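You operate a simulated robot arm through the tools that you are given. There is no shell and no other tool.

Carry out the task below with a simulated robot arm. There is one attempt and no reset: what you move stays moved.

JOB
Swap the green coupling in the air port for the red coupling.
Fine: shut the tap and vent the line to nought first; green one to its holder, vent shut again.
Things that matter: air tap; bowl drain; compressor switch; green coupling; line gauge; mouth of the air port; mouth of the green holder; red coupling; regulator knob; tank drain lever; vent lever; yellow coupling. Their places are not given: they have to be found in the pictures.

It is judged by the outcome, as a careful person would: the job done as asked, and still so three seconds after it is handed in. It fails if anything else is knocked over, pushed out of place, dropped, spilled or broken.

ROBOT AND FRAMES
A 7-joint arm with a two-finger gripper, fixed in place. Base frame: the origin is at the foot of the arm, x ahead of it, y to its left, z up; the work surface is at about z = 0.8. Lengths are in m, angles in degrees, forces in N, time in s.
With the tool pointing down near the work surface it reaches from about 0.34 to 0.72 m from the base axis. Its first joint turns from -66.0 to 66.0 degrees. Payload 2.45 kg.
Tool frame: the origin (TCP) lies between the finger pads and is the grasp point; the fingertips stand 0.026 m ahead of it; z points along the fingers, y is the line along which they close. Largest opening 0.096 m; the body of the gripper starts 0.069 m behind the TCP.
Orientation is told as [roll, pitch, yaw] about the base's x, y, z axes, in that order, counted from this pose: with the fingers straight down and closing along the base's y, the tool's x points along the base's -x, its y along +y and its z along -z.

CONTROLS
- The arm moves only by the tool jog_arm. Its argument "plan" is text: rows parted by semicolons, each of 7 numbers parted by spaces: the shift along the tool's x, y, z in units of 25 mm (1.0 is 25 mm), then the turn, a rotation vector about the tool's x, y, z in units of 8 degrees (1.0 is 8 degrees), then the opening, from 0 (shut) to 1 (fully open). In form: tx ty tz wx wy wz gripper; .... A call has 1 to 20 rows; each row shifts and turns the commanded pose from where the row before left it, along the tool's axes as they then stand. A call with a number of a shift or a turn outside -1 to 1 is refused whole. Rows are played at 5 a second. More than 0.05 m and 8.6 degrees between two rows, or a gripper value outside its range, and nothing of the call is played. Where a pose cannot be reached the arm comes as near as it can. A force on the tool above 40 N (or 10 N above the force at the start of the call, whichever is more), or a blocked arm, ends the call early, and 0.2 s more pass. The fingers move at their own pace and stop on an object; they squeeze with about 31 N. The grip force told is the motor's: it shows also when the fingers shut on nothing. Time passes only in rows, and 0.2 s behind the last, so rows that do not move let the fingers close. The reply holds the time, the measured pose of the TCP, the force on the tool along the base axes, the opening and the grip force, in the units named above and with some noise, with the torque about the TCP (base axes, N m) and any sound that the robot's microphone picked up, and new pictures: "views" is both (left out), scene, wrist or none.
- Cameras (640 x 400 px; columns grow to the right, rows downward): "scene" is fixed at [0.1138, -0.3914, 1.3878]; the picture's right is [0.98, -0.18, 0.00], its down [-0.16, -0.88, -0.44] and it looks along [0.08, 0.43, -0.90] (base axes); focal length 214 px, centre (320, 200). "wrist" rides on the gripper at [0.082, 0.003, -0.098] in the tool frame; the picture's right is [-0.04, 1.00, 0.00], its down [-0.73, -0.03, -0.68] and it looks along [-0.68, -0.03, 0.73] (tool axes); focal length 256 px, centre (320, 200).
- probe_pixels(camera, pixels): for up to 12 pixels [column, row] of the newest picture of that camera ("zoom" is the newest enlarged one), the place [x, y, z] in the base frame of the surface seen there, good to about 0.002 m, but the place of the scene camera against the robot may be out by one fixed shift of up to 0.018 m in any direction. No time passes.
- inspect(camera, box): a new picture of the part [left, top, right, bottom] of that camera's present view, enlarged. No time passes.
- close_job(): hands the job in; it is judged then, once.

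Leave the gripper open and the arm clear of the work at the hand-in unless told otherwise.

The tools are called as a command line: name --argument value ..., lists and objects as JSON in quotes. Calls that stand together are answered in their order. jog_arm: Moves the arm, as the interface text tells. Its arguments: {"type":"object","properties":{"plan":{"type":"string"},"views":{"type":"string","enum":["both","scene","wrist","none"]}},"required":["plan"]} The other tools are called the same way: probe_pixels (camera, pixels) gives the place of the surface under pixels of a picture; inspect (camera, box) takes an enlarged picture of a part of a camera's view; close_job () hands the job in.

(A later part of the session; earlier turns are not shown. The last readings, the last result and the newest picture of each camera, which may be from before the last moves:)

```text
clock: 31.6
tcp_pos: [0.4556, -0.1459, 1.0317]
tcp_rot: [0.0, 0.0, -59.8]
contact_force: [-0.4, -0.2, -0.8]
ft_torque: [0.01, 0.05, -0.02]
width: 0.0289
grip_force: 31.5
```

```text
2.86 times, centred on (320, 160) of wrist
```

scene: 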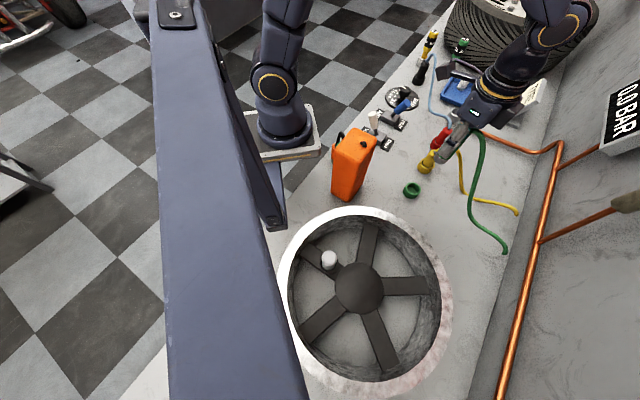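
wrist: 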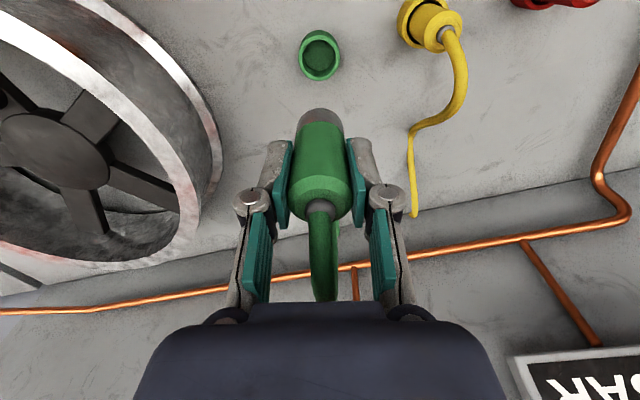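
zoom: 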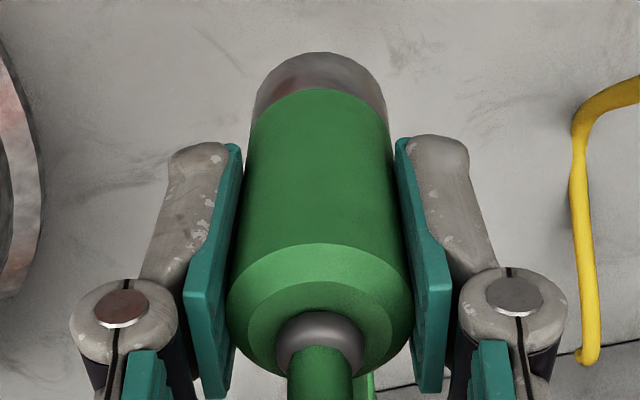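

The coupling hangs straight and centred on the TCP. I'll shift about 6 mm to centre it over the holder and go down to z≈0.905, with the nose still above the rim, to check.

jog_arm --plan "0.24 0.05 0.5 0 0 0 0; 0 0 0.8 0 0 0 0; 0 0 0.8 0 0 0 0; 0 0 0.8 0 0 0 0; 0 0 0.8 0 0 0 0; 0 0 0.8 0 0 0 0; 0 0 0.5 0 0 0 0; 0 0 0 0 0 0 0"

inspect --camera "wrist" --box '[260, 60, 380, 180]'

inspect --camera "scene" --box '[370, 110, 470, 220]'

```text
clock: 33.4
tcp_pos: [0.4544, -0.1398, 0.9071]
tcp_rot: [0.0, -0.1, -59.9]
contact_force: [-0.6, -0.7, -0.3]
ft_torque: [0.01, -0.01, 0.02]
width: 0.0287
grip_force: 30.8
```

scene: 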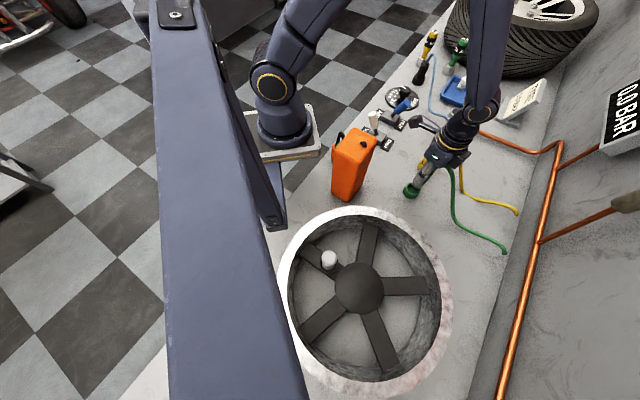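
wrist: 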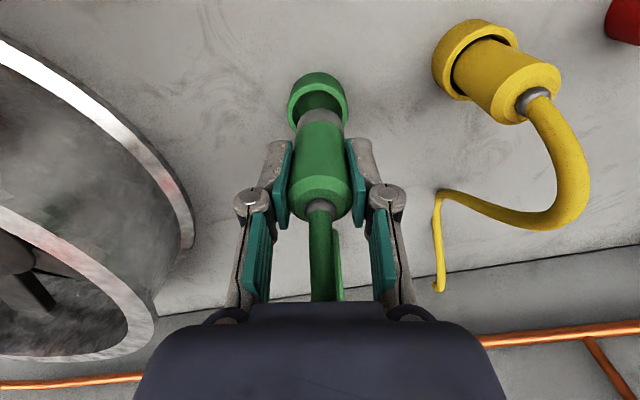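

```text
3.33 times, centred on (320, 120) of wrist
```

zoom: 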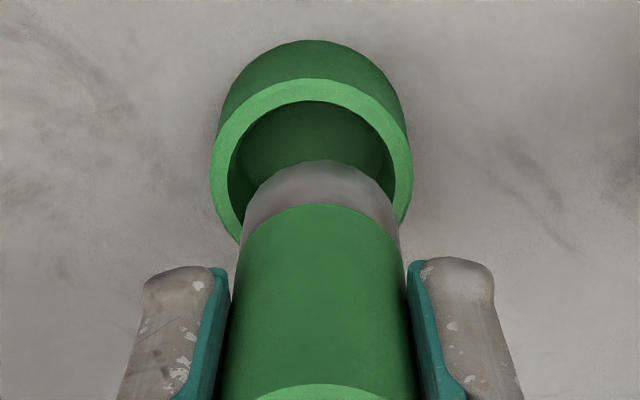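

```text
3.64 times, centred on (420, 165) of scene
```

zoom: 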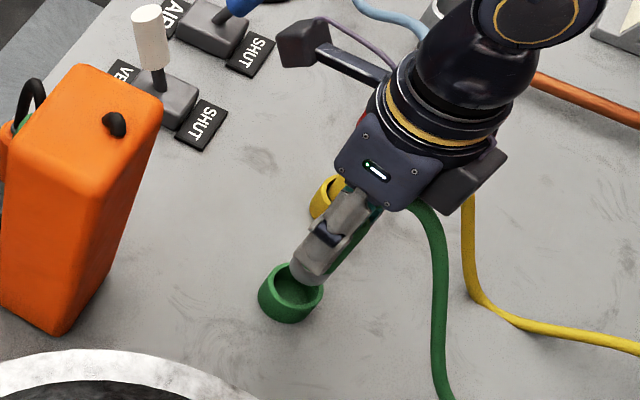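

The holder ring's centre is about 2 mm to the left of the nose along tool y. I'll correct by -1.8 mm and lower gently.

jog_arm --plan "0 -0.07 0.2 0 0 0 0; 0 0 0.25 0 0 0 0; 0 0 0.25 0 0 0 0; 0 0 0.2 0 0 0 0; 0 0 0.2 0 0 0 0; 0 0 0.2 0 0 0 0; 0 0 0.15 0 0 0 0; 0 0 0 0 0 0 0"

inspect --camera "wrist" --box '[260, 60, 380, 180]'

```text
clock: 35.2
tcp_pos: [0.4529, -0.1408, 0.8712]
tcp_rot: [0.1, 0.0, -59.8]
contact_force: [-0.2, -0.3, -1.0]
ft_torque: [0.02, -0.01, 0.01]
width: 0.0292
grip_force: 31.5
```

scene: 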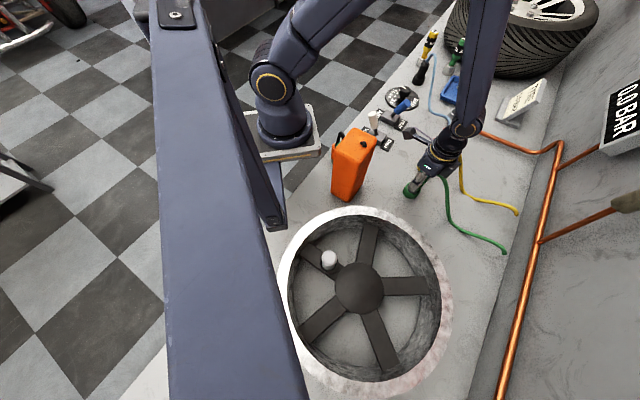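
wrist: 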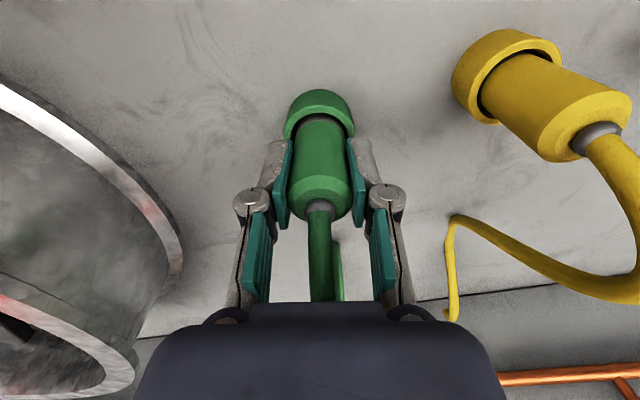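

```text
3.33 times, centred on (320, 120) of wrist
```

zoom: 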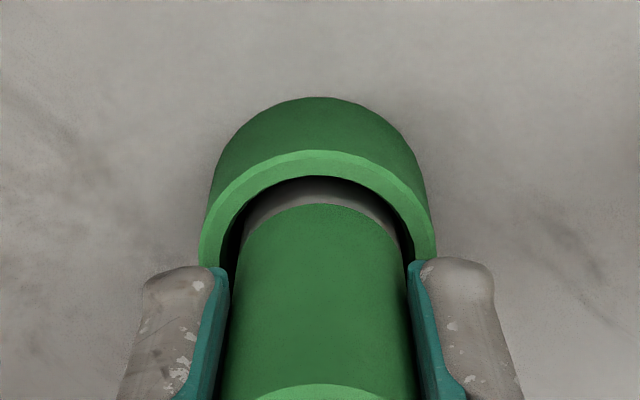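

The nose is inside the ring with clearance all round and there is no contact force. I'll lower on in small steps until it touches the floor.

jog_arm --plan "0 0 0.1 0 0 0 0; 0 0 0.1 0 0 0 0; 0 0 0.1 0 0 0 0; 0 0 0 0 0 0 0" --views "wrist"

```text
clock: 36.2
tcp_pos: [0.4528, -0.1423, 0.864]
tcp_rot: [0.1, 0.0, -59.9]
contact_force: [-3.5, 0.8, 19.3]
ft_torque: [0.13, 0.18, 0.04]
width: 0.0292
grip_force: 31.6
```

wrist: 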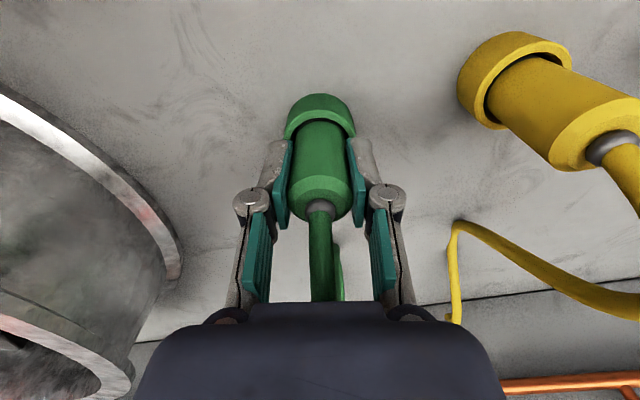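

It touches at z=0.864 with ~19 N, which is the expected seated height. I'll ease off a little and open the fingers.

jog_arm --plan "0 0 -0.05 0 0 0 0; 0 0 0 0 0 0 0.4; 0 0 0 0 0 0 0.6; 0 0 0 0 0 0 0.6; 0 0 0 0 0 0 0.6"

inspect --camera "wrist" --box '[260, 80, 380, 230]'

```text
clock: 37.4
tcp_pos: [0.4534, -0.1411, 0.8653]
tcp_rot: [0.0, 0.0, -60.0]
contact_force: [-0.5, 0.5, -0.4]
ft_torque: [0.0, 0.01, 0.05]
width: 0.0577
grip_force: 0.1
```

scene: 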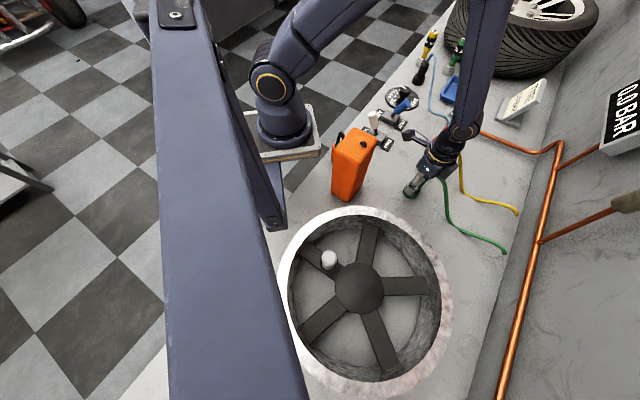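
wrist: 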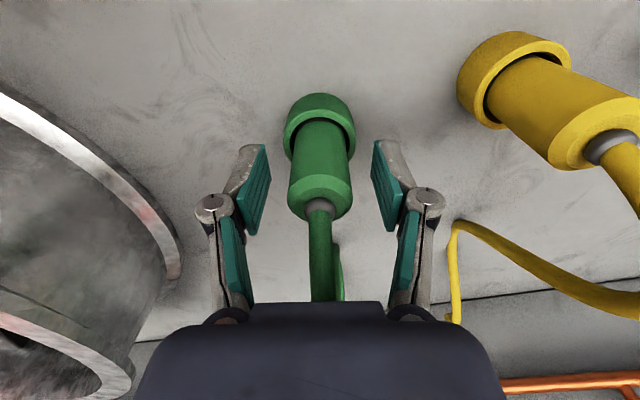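

```text
2.67 times, centred on (320, 155) of wrist
```

zoom: 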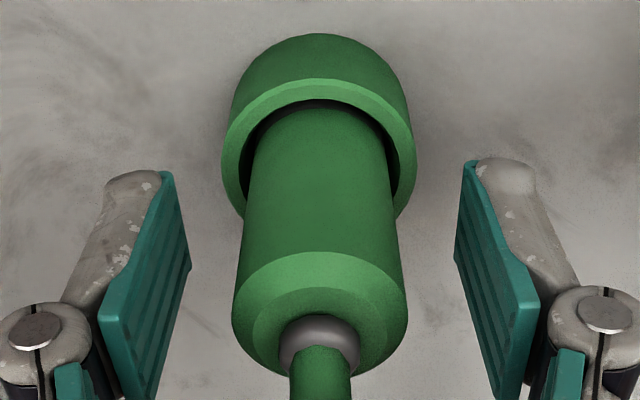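

The green coupling stands free and upright in its holder. I'll lift straight up, turn back to yaw -90 and go above the red coupling.

jog_arm --plan "0 0 -0.5 0 0 0 0.6; 0 0 -0.8 0 0 0 0.6; 0 0 -1 0 0 0 0.6; 0 0 -1 0 0 0 0.6; 0 0 -1 0 0 0 0.6; 0 0 -1 0 0 0 0.6; 0 0 -1 0 0 0 0.6; 0 0 -0.7 0 0 0.94 0.6; 0 0 0 0 0 0.94 0.6; 0 0 0 0 0 0.94 0.6; 0 0 0 0 0 0.93 0.6; 0.86 0.84 0 0 0 0 0.6; 0.86 0.84 0 0 0 0 0.6; 0.86 0.84 0 0 0 0 0.6; 0.86 0.84 0 0 0 0 0.6; 0.86 0.84 0 0 0 0 0.6; 0.86 0.84 0 0 0 0 0.6; 0.86 0.84 0 0 0 0 0.6; 0 0 0 0 0 0 0.6"

inspect --camera "scene" --box '[370, 110, 530, 260]'

inspect --camera "wrist" --box '[260, 20, 380, 140]'

```text
clock: 41.4
tcp_pos: [0.6005, 0.009, 1.0399]
tcp_rot: [0.0, 0.0, -89.9]
contact_force: [-0.1, 0.1, 0.2]
ft_torque: [0.03, 0.0, -0.03]
width: 0.0576
grip_force: 0.1
```

scene: 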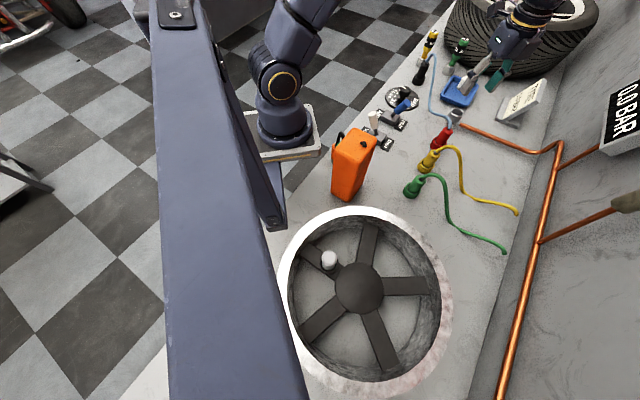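
wrist: 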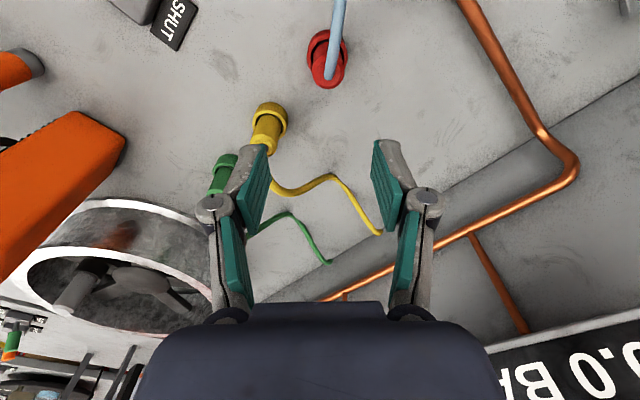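

```text
2.67 times, centred on (450, 185) of scene
```

zoom: 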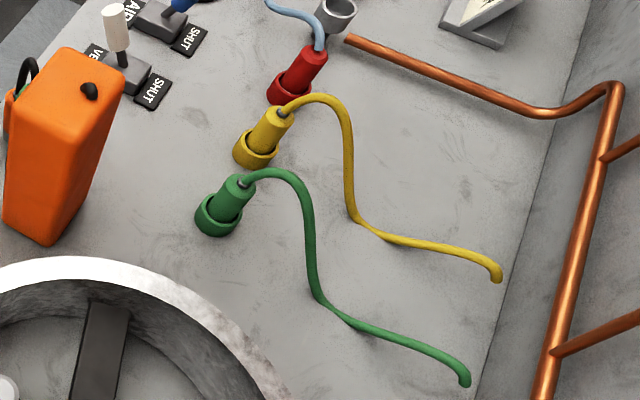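

```text
3.33 times, centred on (320, 80) of wrist
```

zoom: 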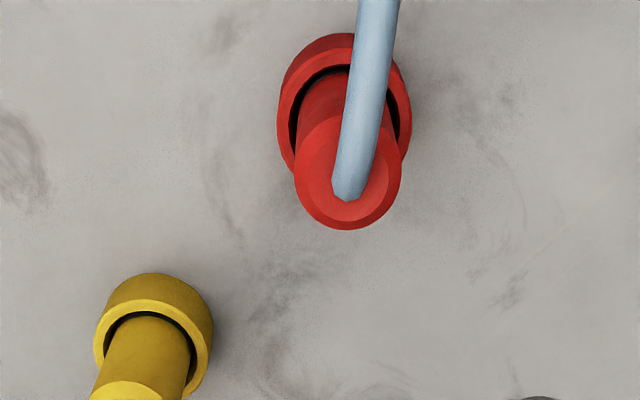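

The green one is seated like the yellow one. I'll probe the red coupling and its blue hose.

probe_pixels --camera "zoom" --pixels '[[305, 174], [390, 174], [347, 222], [347, 192], [320, 150], [357, 170], [370, 60], [376, 10], [285, 110], [404, 110], [347, 205], [325, 95]]'

probe_pixels --camera "scene" --pixels '[[450, 122], [441, 116], [432, 95], [430, 75], [432, 57], [420, 72], [456, 112], [463, 85]]'

```text
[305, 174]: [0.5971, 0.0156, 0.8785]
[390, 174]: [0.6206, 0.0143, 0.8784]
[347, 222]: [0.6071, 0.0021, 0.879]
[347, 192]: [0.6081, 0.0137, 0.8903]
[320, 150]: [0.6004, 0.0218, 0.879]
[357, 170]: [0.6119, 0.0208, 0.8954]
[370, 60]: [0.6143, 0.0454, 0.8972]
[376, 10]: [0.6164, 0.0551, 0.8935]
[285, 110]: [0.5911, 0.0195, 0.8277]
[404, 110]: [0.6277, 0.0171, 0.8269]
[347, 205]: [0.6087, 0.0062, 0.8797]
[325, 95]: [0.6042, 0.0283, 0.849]
```

```text
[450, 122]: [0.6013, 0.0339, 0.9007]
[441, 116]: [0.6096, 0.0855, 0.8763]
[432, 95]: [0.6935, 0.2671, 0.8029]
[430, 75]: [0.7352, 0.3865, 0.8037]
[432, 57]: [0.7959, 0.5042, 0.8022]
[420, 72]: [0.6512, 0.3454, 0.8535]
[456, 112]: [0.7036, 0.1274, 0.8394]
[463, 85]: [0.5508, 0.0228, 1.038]
```

The red coupling's axis is at about (0.609, 0.015), with its top at z≈0.879 and the hose going off to +y. I'll centre over it, go down most of the way and check.

jog_arm --plan "0.24 0.34 0.6 0 0 0 0.6; 0 0 0.9 0 0 0 0.6; 0 0 0.9 0 0 0 0.6; 0 0 0.9 0 0 0 0.6; 0 0 0.9 0 0 0 0.6; 0 0 0.7 0 0 0 0.6; 0 0 0 0 0 0 0.6" --views "wrist"

inspect --camera "wrist" --box '[230, 70, 410, 230]'

```text
clock: 43.0
tcp_pos: [0.6082, 0.0154, 0.9172]
tcp_rot: [0.1, 0.0, -89.9]
contact_force: [0.9, 0.3, -0.4]
ft_torque: [-0.02, -0.04, 0.0]
width: 0.0575
grip_force: 0.1
```

wrist: 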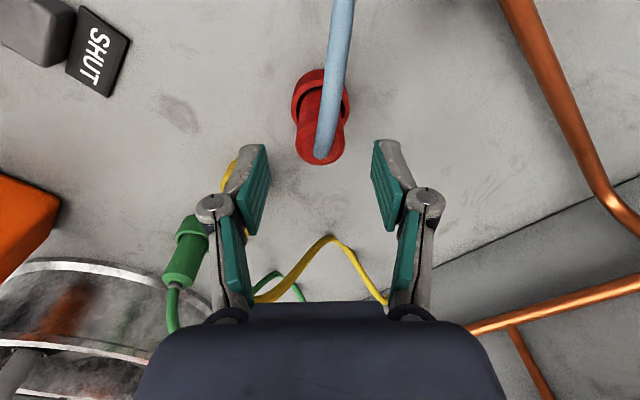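

```text
2.50 times, centred on (320, 150) of wrist
```

zoom: 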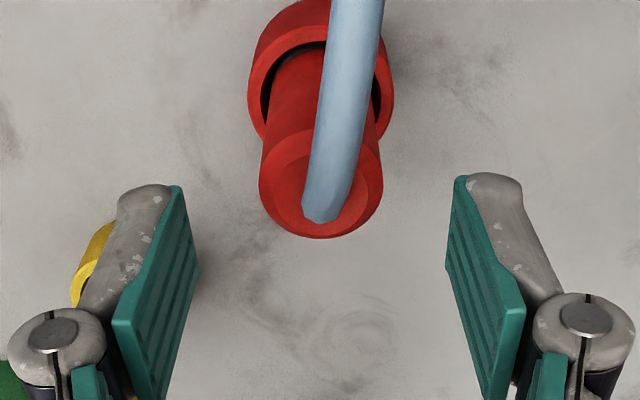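

It is centred at column 320. Going down to z≈0.8615.

jog_arm --plan "0 0 0.5 0 0 0 0.6; 0 0 0.5 0 0 0 0.6; 0 0 0.5 0 0 0 0.6; 0 0 0.5 0 0 0 0.6; 0 0 0.23 0 0 0 0.6; 0 0 0 0 0 0 0.6" --views "wrist"

inspect --camera "wrist" --box '[230, 70, 410, 230]'

```text
clock: 44.4
tcp_pos: [0.6075, 0.0141, 0.8607]
tcp_rot: [0.0, -0.1, -90.0]
contact_force: [-0.6, 0.2, -0.4]
ft_torque: [0.03, 0.03, 0.01]
width: 0.0577
grip_force: 0.0
```

wrist: 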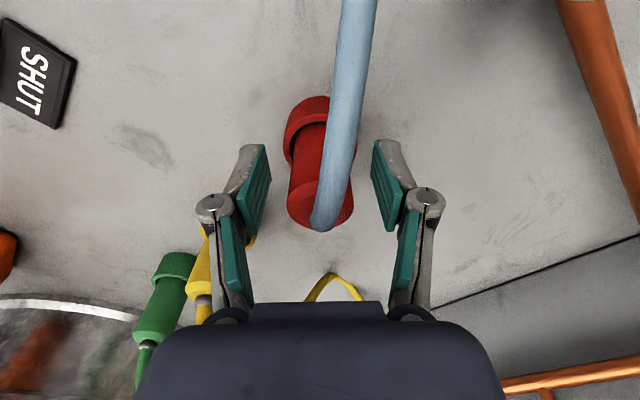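

```text
2.50 times, centred on (320, 150) of wrist
```

zoom: 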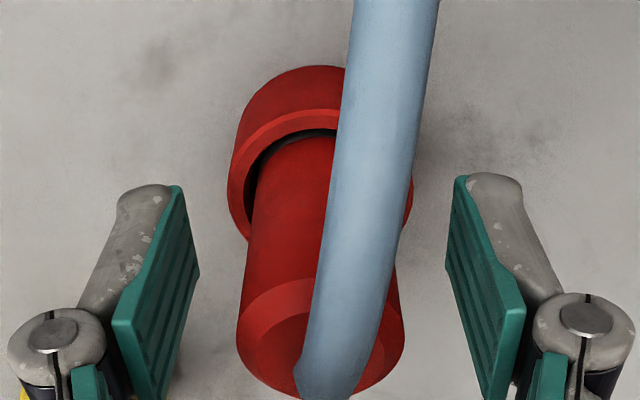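

The red top's near edge shows about 9 px lower than the green's did, so I'll probe to see whether that is height or an offset.

probe_pixels --camera "zoom" --pixels '[[250, 345], [385, 345], [282, 385], [270, 310], [280, 220], [280, 150], [260, 220], [398, 330], [300, 285], [300, 310], [290, 390], [375, 375]]'

```text
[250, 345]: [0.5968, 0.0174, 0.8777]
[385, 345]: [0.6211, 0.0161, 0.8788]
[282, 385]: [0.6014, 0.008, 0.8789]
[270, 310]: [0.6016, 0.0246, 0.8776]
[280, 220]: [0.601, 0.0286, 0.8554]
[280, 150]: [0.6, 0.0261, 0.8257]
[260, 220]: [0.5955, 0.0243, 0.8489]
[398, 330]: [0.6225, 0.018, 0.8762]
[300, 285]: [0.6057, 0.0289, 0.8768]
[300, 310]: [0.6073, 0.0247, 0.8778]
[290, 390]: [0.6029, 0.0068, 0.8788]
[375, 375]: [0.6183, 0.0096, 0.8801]
```

The red axis is at about (0.609, 0.0168), top 0.878. So I'm 2.5 mm off in y and 4 mm lower than my grip on the green. I'll correct both and close.

jog_arm --plan "0.1 0.05 -0.16 0 0 0 0.6; 0 0 0 0 0 0 0.6; 0 0 0 0 0 0 0; 0 0 0 0 0 0 0; 0 0 0 0 0 0 0; 0 0 0 0 0 0 0; 0 0 0 0 0 0 0" --views "wrist"

```text
clock: 46.0
tcp_pos: [0.6098, 0.0177, 0.8665]
tcp_rot: [0.0, -0.1, -89.8]
contact_force: [-0.1, -0.1, 2.9]
ft_torque: [0.02, 0.03, -0.02]
width: 0.0292
grip_force: 30.5
```

wrist: 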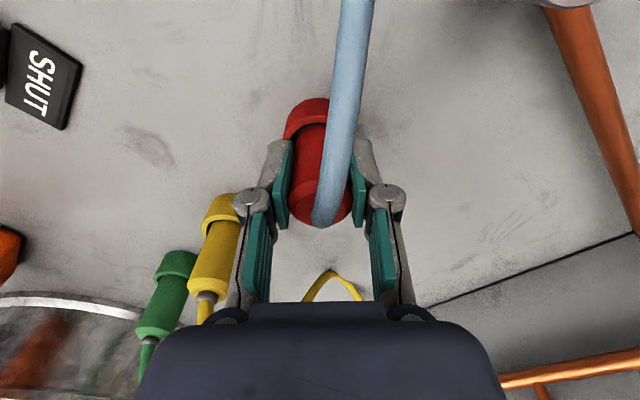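

Gripped at 29 mm. I'll lift straight up to about z=0.955, only as high as needed because the blue hose tethers it to the black plug.

jog_arm --plan "0 0 -0.2 0 0 0 0; 0 0 -0.3 0 0 0 0; 0 0 -0.5 0 0 0 0; 0 0 -0.6 0 0 0 0; 0 0 -0.8 0 0 0 0; 0 0 -0.8 0 0 0 0; 0 0 -0.4 0 0 0 0; 0 0 0 0 0 0 0"

```text
clock: 47.8
tcp_pos: [0.6101, 0.0164, 0.9558]
tcp_rot: [0.0, 0.0, -89.9]
contact_force: [-0.4, 0.3, -0.1]
ft_torque: [0.01, -0.01, -0.04]
width: 0.0289
grip_force: 31.1
```

scene: 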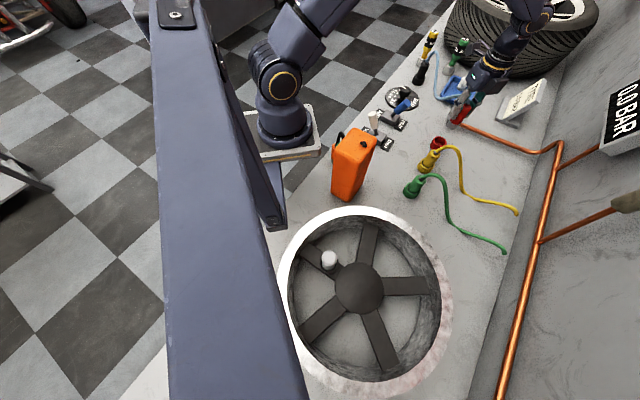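
wrist: 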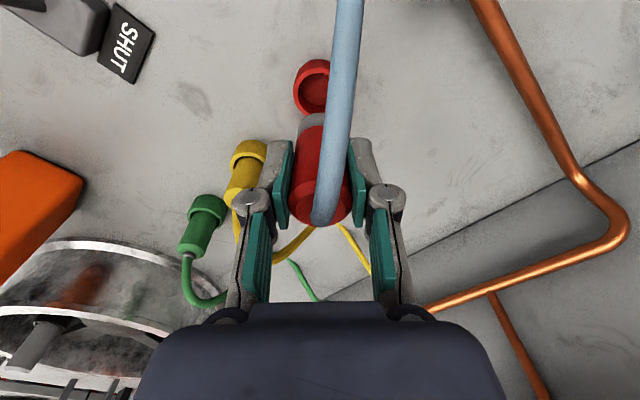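

The red coupling is out cleanly. I'll move over the air port at (0.699, 0.106).

jog_arm --plan "0.716 0.712 0 0 0 0 0; 0.716 0.712 0 0 0 0 0; 0.716 0.712 0 0 0 0 0; 0.716 0.712 0 0 0 0 0; 0.716 0.712 0 0 0 0 0; 0 0 0 0 0 0 0"

inspect --camera "wrist" --box '[260, 40, 380, 180]'

inspect --camera "scene" --box '[410, 40, 550, 150]'

```text
clock: 49.2
tcp_pos: [0.6966, 0.1066, 0.9562]
tcp_rot: [0.0, 0.0, -89.9]
contact_force: [-0.2, 1.1, -1.0]
ft_torque: [0.01, 0.0, -0.01]
width: 0.029
grip_force: 30.6
```

scene: 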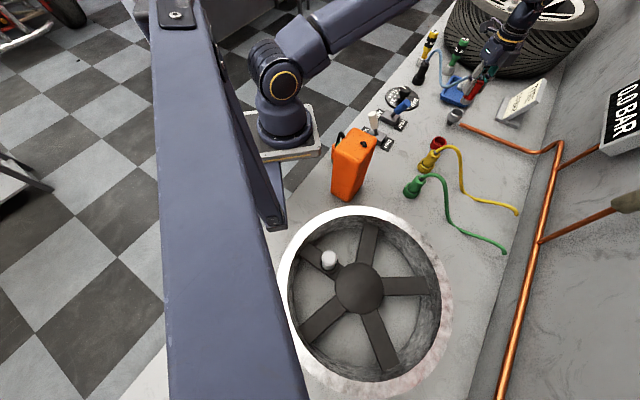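
wrist: 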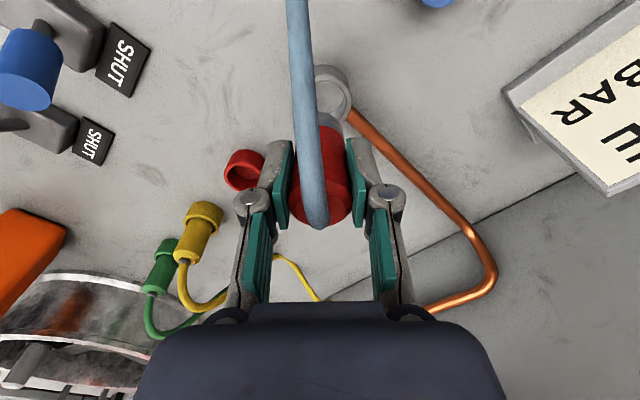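

```text
2.86 times, centred on (320, 110) of wrist
```

zoom: 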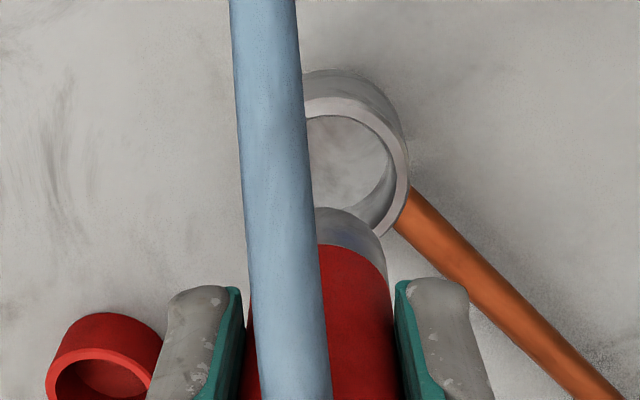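

```text
3.64 times, centred on (480, 95) of scene
```

zoom: 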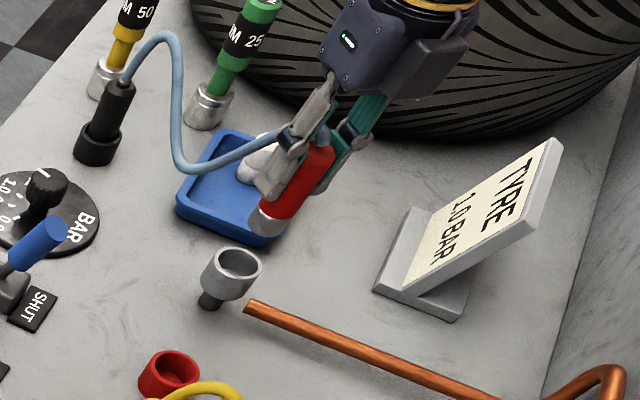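

probe_pixels --camera "zoom" --pixels '[[400, 165], [404, 180], [350, 104], [320, 104], [385, 228], [395, 150], [352, 170], [375, 115]]'

probe_pixels --camera "wrist" --pixels '[[331, 122], [338, 150], [341, 120], [345, 150], [331, 126]]'

```text
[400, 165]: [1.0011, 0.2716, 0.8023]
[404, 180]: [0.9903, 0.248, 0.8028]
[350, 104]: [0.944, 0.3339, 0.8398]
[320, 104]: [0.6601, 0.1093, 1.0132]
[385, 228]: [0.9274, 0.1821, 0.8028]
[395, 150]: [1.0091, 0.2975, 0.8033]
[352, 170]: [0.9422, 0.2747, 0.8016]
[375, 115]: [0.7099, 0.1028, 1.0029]
```

```text
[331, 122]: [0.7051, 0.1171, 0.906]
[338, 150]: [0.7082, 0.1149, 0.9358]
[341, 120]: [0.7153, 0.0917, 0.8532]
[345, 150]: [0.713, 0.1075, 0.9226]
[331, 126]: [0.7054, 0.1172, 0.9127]
```

Those zoom probes hit the scene enlargement, so I'll probe the rim again directly in the wrist picture.

probe_pixels --camera "wrist" --pixels '[[349, 97], [350, 103], [330, 76], [320, 76], [343, 120], [346, 89], [330, 98], [338, 79], [334, 76], [349, 108], [346, 115], [325, 75]]'

```text
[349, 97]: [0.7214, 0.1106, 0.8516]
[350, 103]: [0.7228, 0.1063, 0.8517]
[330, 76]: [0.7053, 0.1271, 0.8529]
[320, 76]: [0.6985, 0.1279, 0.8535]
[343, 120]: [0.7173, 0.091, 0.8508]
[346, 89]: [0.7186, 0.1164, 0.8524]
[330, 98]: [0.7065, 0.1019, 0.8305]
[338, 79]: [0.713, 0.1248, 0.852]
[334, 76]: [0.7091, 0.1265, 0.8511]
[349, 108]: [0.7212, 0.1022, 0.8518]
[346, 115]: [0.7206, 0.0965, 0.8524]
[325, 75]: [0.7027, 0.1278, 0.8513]
```

The port rim fits a centre of about (0.7005, 0.106), with rim z≈0.852. I'll shift +3.6 mm in x and go down to just above the rim.

jog_arm --plan "-0.02 0.145 0 0 0 0 0; 0 0 0.5 0 0 0 0; 0 0 0.5 0 0 0 0; 0 0 0.4 0 0 0 0; 0 0 0 0 0 0 0; 0 0 0 0 0 0 0"

inspect --camera "scene" --box '[410, 60, 510, 140]'

inspect --camera "wrist" --box '[260, 40, 380, 180]'

```text
clock: 50.6
tcp_pos: [0.7007, 0.1063, 0.9224]
tcp_rot: [0.0, 0.0, -89.9]
contact_force: [0.0, -0.7, 0.6]
ft_torque: [-0.03, 0.01, 0.0]
width: 0.0292
grip_force: 31.0
```

scene: 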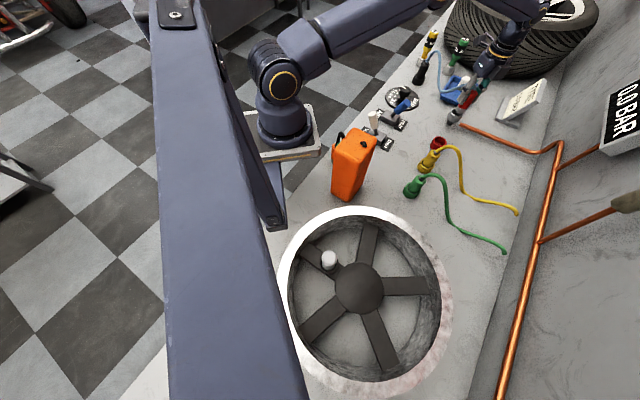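
wrist: 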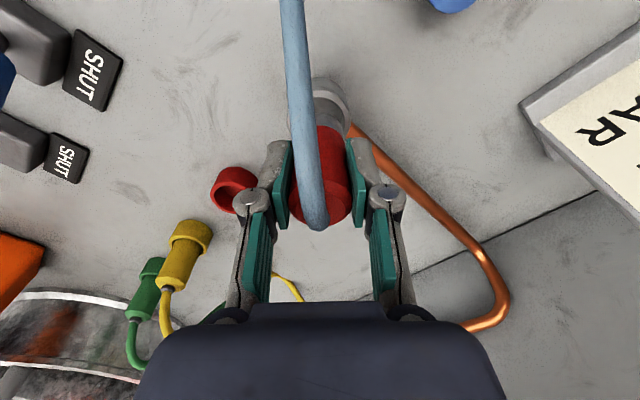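

```text
5.00 times, centred on (460, 100) of scene
```

zoom: 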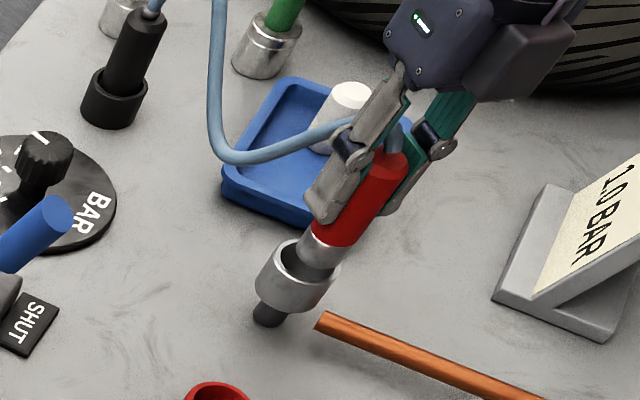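

```text
2.86 times, centred on (320, 110) of wrist
```

zoom: 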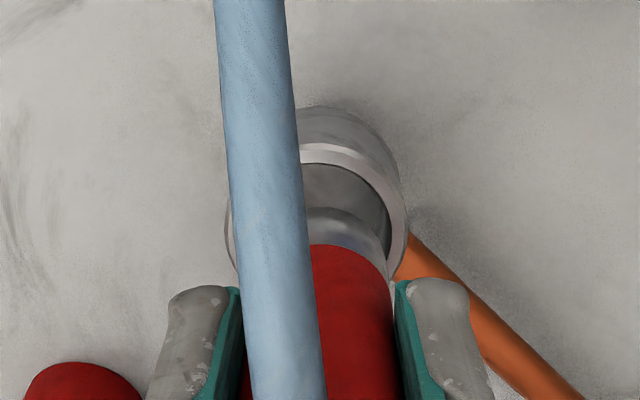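

The ring centre sits about 1 mm left of the nose. I'll trim -0.8 mm and lower gently. Seating is expected at TCP z≈0.891.

jog_arm --plan "0 -0.03 0.2 0 0 0 0; 0 0 0.25 0 0 0 0; 0 0 0.25 0 0 0 0; 0 0 0.2 0 0 0 0; 0 0 0.15 0 0 0 0; 0 0 0.1 0 0 0 0; 0 0 0 0 0 0 0"

inspect --camera "scene" --box '[410, 60, 510, 140]'

```text
clock: 52.2
tcp_pos: [0.6997, 0.1082, 0.8921]
tcp_rot: [0.0, 0.1, -89.9]
contact_force: [2.3, 7.8, 0.1]
ft_torque: [0.42, -0.08, 0.01]
width: 0.0289
grip_force: 30.9
```

scene: 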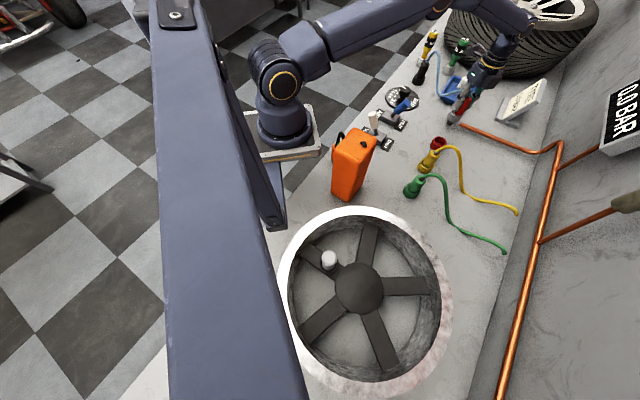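
wrist: 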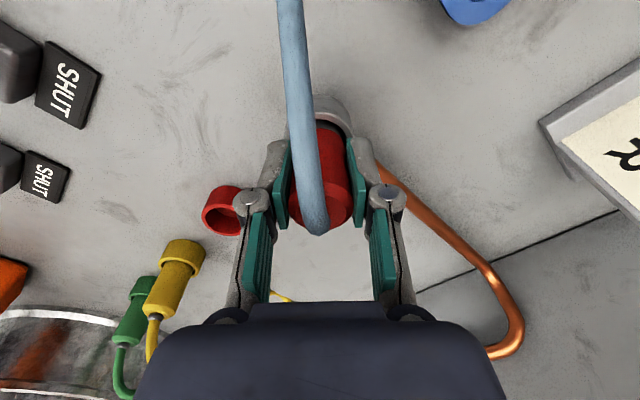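

```text
5.00 times, centred on (460, 100) of scene
```

zoom: 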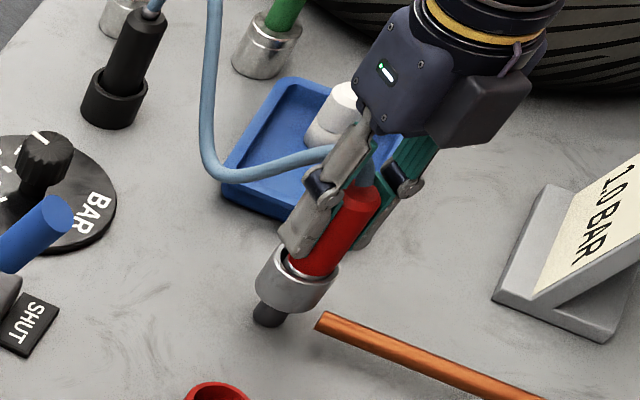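

There's a side force of about 8 N in +y, so the nose is rubbing on the -y side of the bore. I'll look closely at how the red sits before lowering further.

inspect --camera "wrist" --box '[260, 80, 380, 250]'

probe_pixels --camera "wrist" --pixels '[[340, 140], [335, 160], [335, 185], [335, 200], [340, 220], [330, 230], [345, 200], [300, 200], [300, 220], [332, 135], [345, 115], [330, 105]]'

```text
2.35 times, centred on (320, 165) of wrist
```

zoom: 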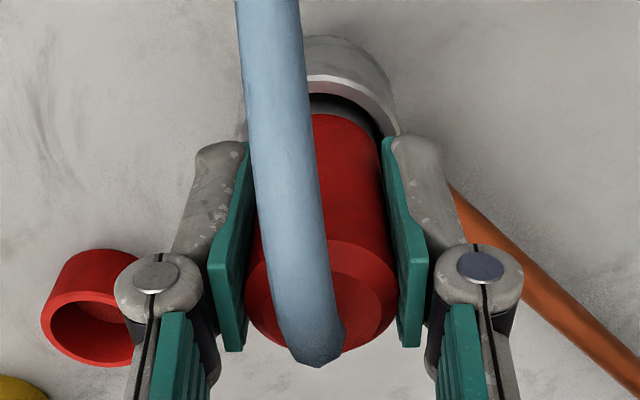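

```text
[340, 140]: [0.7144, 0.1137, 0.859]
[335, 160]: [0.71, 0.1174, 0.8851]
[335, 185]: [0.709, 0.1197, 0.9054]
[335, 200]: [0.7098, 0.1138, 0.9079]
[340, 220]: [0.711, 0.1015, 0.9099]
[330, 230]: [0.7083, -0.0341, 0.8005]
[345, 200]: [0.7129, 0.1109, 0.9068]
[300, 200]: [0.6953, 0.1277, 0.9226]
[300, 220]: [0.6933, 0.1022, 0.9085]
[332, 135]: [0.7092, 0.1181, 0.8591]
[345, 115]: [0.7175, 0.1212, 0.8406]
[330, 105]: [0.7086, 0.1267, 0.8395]
```

It still needs a few mm, because the nose collar is visible just inside the rim. I'll relieve the side load with +2 mm in y, then lower in small steps.

jog_arm --plan "0.08 0 0 0 0 0 0; 0 0 0 0 0 0 0" --views "none"

```text
clock: 52.8
tcp_pos: [0.701, 0.1078, 0.89]
tcp_rot: [0.0, -0.1, -89.8]
contact_force: [1.1, 2.5, 0.1]
ft_torque: [0.09, -0.11, -0.01]
width: 0.029
grip_force: 31.1
```

jog_arm --plan "0.02 -0.02 0.08 0 0 0 0; 0 0 0.08 0 0 0 0; 0 0 0 0 0 0 0" --views "wrist"

inspect --camera "wrist" --box '[260, 80, 380, 250]'

```text
clock: 53.6
tcp_pos: [0.7004, 0.1086, 0.8881]
tcp_rot: [0.0, -0.1, -89.9]
contact_force: [-2.4, -1.1, 5.3]
ft_torque: [-0.05, 0.02, 0.0]
width: 0.0287
grip_force: 31.3
```

wrist: 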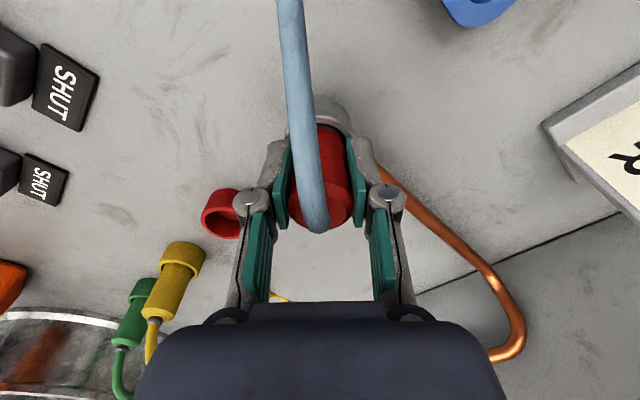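

```text
2.35 times, centred on (320, 165) of wrist
```

zoom: 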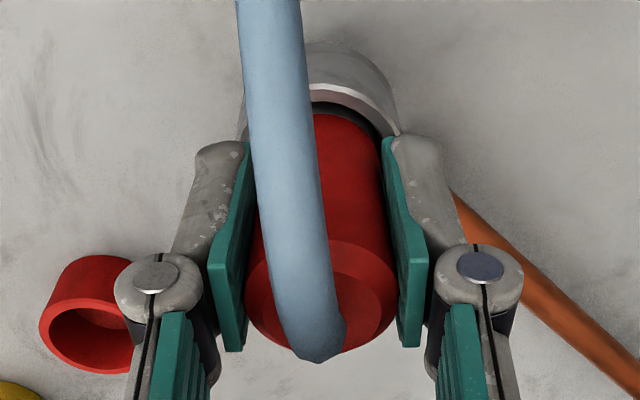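

Only ~5 N upwards so far. I'll press a little further until it bottoms out.

jog_arm --plan "0 0 0.08 0 0 0 0; 0 0 0.06 0 0 0 0; 0 0 0 0 0 0 0" --views "wrist"

inspect --camera "wrist" --box '[260, 80, 380, 250]'

probe_pixels --camera "wrist" --pixels '[[340, 220], [300, 220], [345, 200], [335, 200]]'

```text
clock: 54.4
tcp_pos: [0.7015, 0.1086, 0.8866]
tcp_rot: [0.3, 0.1, -89.9]
contact_force: [-4.2, -3.9, 26.8]
ft_torque: [0.0, 0.14, -0.01]
width: 0.0292
grip_force: 30.6
```

wrist: 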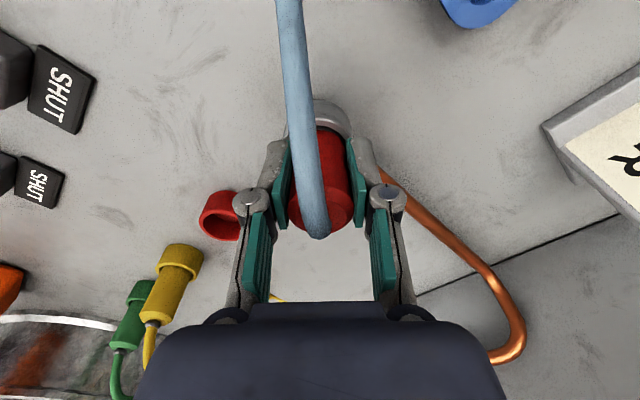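

```text
2.35 times, centred on (320, 165) of wrist
```

zoom: 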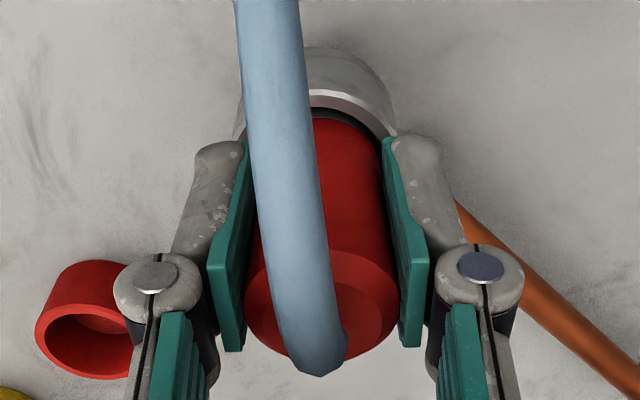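

```text
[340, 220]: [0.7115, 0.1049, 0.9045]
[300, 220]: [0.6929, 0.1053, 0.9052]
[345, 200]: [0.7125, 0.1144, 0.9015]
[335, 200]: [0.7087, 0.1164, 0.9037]
```

The red top is now at z≈0.9045, the same height the green one had (0.9045–0.905), with 27 N of resistance. It is seated. I'll ease off and open.

jog_arm --plan "0 0 -0.06 0 0 0 0; 0 0 0 0 0 0 0.4; 0 0 0 0 0 0 0.6; 0 0 0 0 0 0 0.6; 0 0 0 0 0 0 0.6"

inspect --camera "wrist" --box '[260, 80, 380, 250]'

inspect --camera "scene" --box '[410, 60, 510, 140]'

```text
clock: 55.6
tcp_pos: [0.7, 0.1083, 0.8852]
tcp_rot: [0.0, 0.0, -89.9]
contact_force: [-0.2, -0.4, -0.1]
ft_torque: [0.01, -0.02, -0.02]
width: 0.0576
grip_force: 0.0
```

scene: 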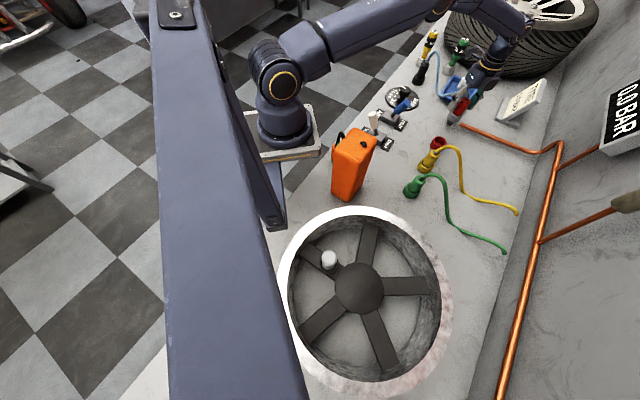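
wrist: 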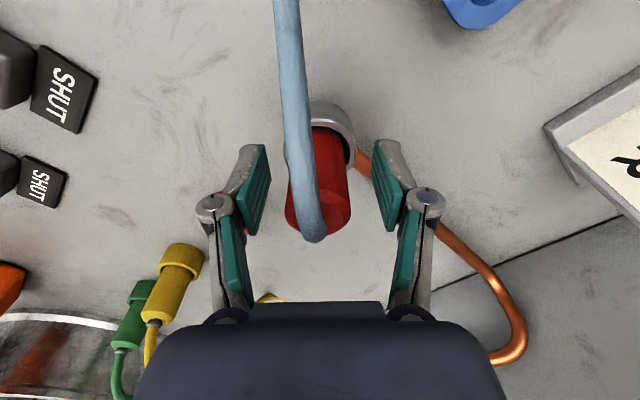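

```text
2.35 times, centred on (320, 165) of wrist
```

zoom: 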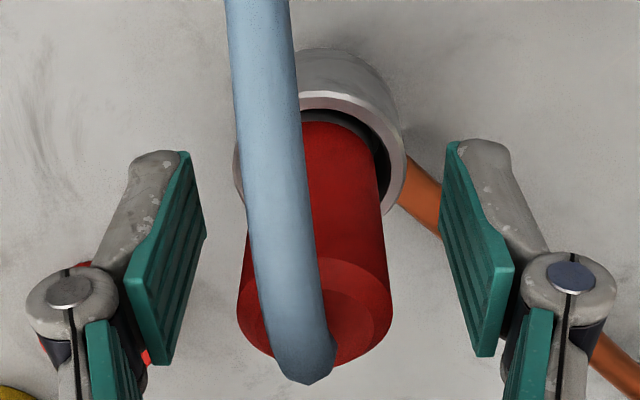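

```text
5.00 times, centred on (460, 100) of scene
```

zoom: 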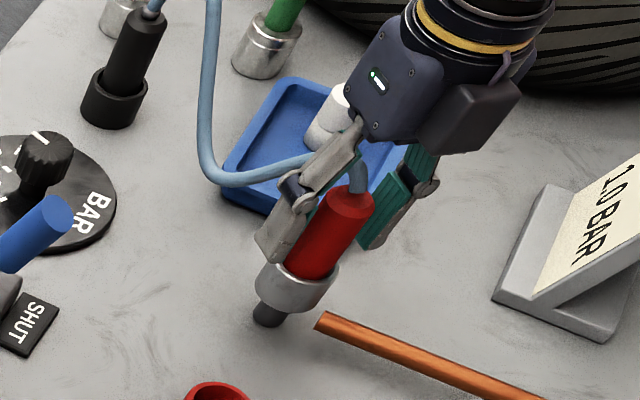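

The red coupling stands in the port on its own. I'll lift straight up, clear of the hose, then turn to yaw -43 and close the fingers for the vent lever.

jog_arm --plan "0 0 -0.4 0 0 0 0.6; 0 0 -0.6 0 0 0 0.6; 0 0 -0.8 0 0 0 0.6; 0 0 -0.8 0 0 0 0.6; 0 0 -0.8 0 0 0 0.6; 0 0 -1 0 0 0 0.6; 0 0 -1 0 0 0 0.6; 0 0 -0.8 0 0 0 0.6; 0 0 0 0 0 -0.971 0; 0 0 0 0 0 -0.971 0; 0 0 0 0 0 -0.971 0; 0 0 0 0 0 -0.971 0; 0 0 0 0 0 -0.971 0; 0 0 0 0 0 -0.971 0; 0 0 0 0 0 0 0"

inspect --camera "scene" --box '[400, 50, 520, 150]'

```text
clock: 58.8
tcp_pos: [0.6999, 0.1079, 1.0405]
tcp_rot: [0.0, -0.1, -43.2]
contact_force: [-0.3, 0.0, 0.6]
ft_torque: [0.03, -0.01, -0.02]
width: 0.0
grip_force: 28.7
```

scene: 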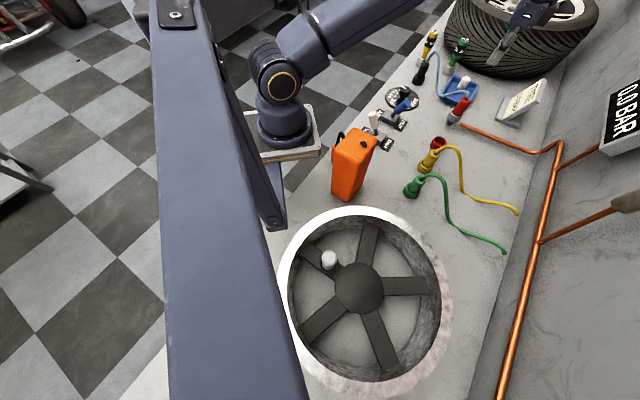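
wrist: 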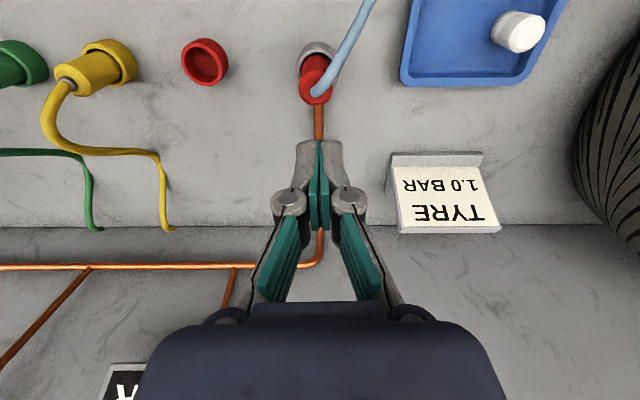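

```text
4.00 times, centred on (460, 100) of scene
```

zoom: 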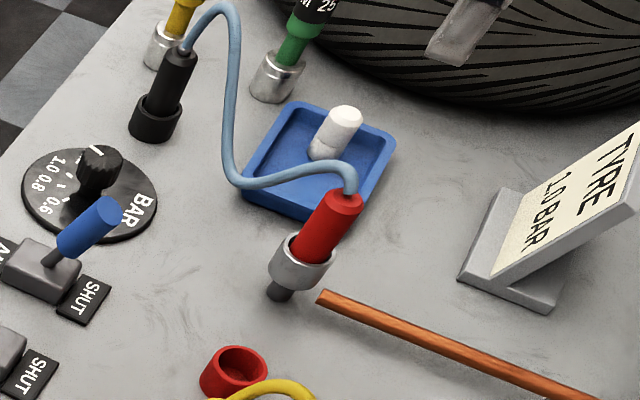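

The red is upright and seated in the air port. Next I'll travel at z≈1.04 to the VENT side of the vent lever, near (0.350, 0.146).

jog_arm --plan "0.935 -0.71 0 0 0 0 0; 0.935 -0.71 0 0 0 0 0; 0.935 -0.71 0 0 0 0 0; 0.935 -0.71 0 0 0 0 0; 0.935 -0.71 0 0 0 0 0; 0.935 -0.71 0 0 0 0 0; 0.935 -0.71 0 0 0 0 0; 0.935 -0.71 0 0 0 0 0; 0.935 -0.71 0 0 0 0 0; 0.935 -0.71 0 0 0 0 0; 0.935 -0.71 0 0 0 0 0; 0.935 -0.71 0 0 0 0 0; 0 0 0 0 0 0 0"

```text
clock: 61.6
tcp_pos: [0.3488, 0.1475, 1.0411]
tcp_rot: [-0.1, 0.0, -43.3]
contact_force: [0.1, 0.1, -0.3]
ft_torque: [0.03, 0.02, -0.01]
width: 0.0
grip_force: 28.6
```

scene: 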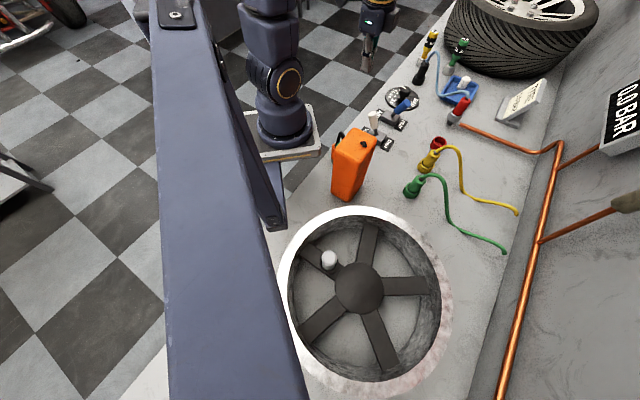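
wrist: 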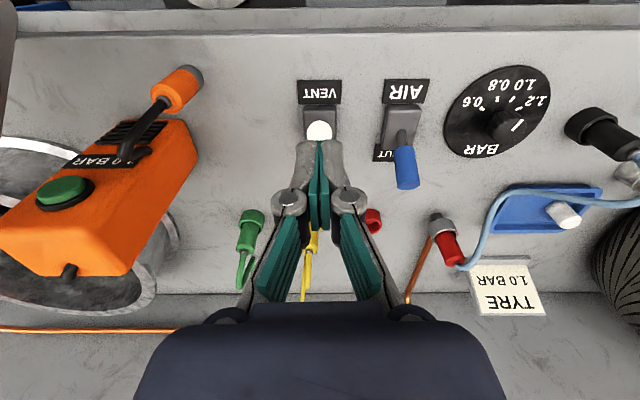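

probe_pixels --camera "wrist" --pixels '[[319, 131], [312, 131], [326, 131], [319, 95], [319, 110]]'

```text
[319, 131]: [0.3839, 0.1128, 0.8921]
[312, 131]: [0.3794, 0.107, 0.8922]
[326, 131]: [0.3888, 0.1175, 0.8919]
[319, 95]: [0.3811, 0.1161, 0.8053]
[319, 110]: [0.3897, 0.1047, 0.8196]
```

The vent handle top is at (0.384, 0.113), straight ahead of the closed fingers. I'll lower and push it towards SHUT along tool -x.

jog_arm --plan "0 0 1 0 0 0 0; 0 0 1 0 0 0 0; 0 0 1 0 0 0 0; 0 0 1 0 0 0 0; 0 0 1 0 0 0 0; 0 0 0.9 0 0 0 0; -0.3 0 0 0 0 0 0; -0.3 0 0 0 0 0 0; -0.3 0 0 0 0 0 0; -0.3 0 0 0 0 0 0; -0.3 0 0 0 0 0 0; -0.3 0 0 0 0 0 0; -0.3 0 0 0 0 0 0; -0.3 0 0 0 0 0 0; -0.3 0 0 0 0 0 0; -0.3 0 0 0 0 0 0; -0.15 0 0 0 0 0 0; -0.15 0 0 0 0 0 0; -0.12 0 0 0 0 0 0"

```text
clock: 65.6
tcp_pos: [0.4114, 0.0882, 0.8941]
tcp_rot: [-0.1, 0.1, -43.2]
contact_force: [-6.1, 7.3, 1.3]
ft_torque: [0.11, 0.17, 0.01]
width: 0.0
grip_force: 28.5
```

scene: 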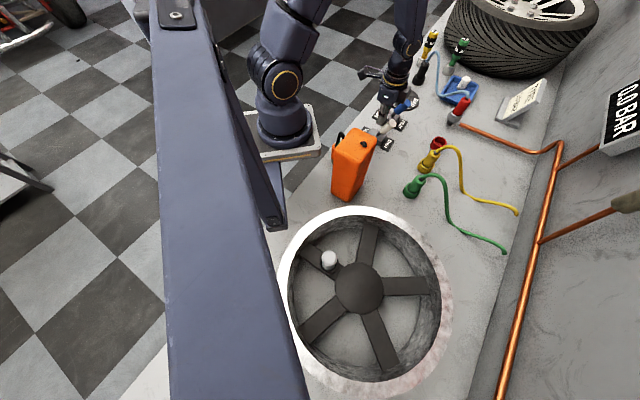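
wrist: 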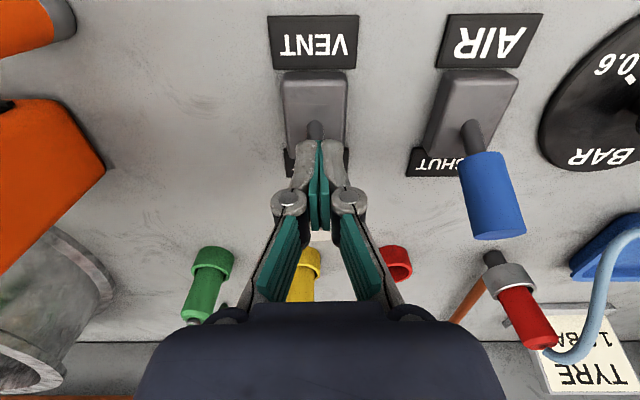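

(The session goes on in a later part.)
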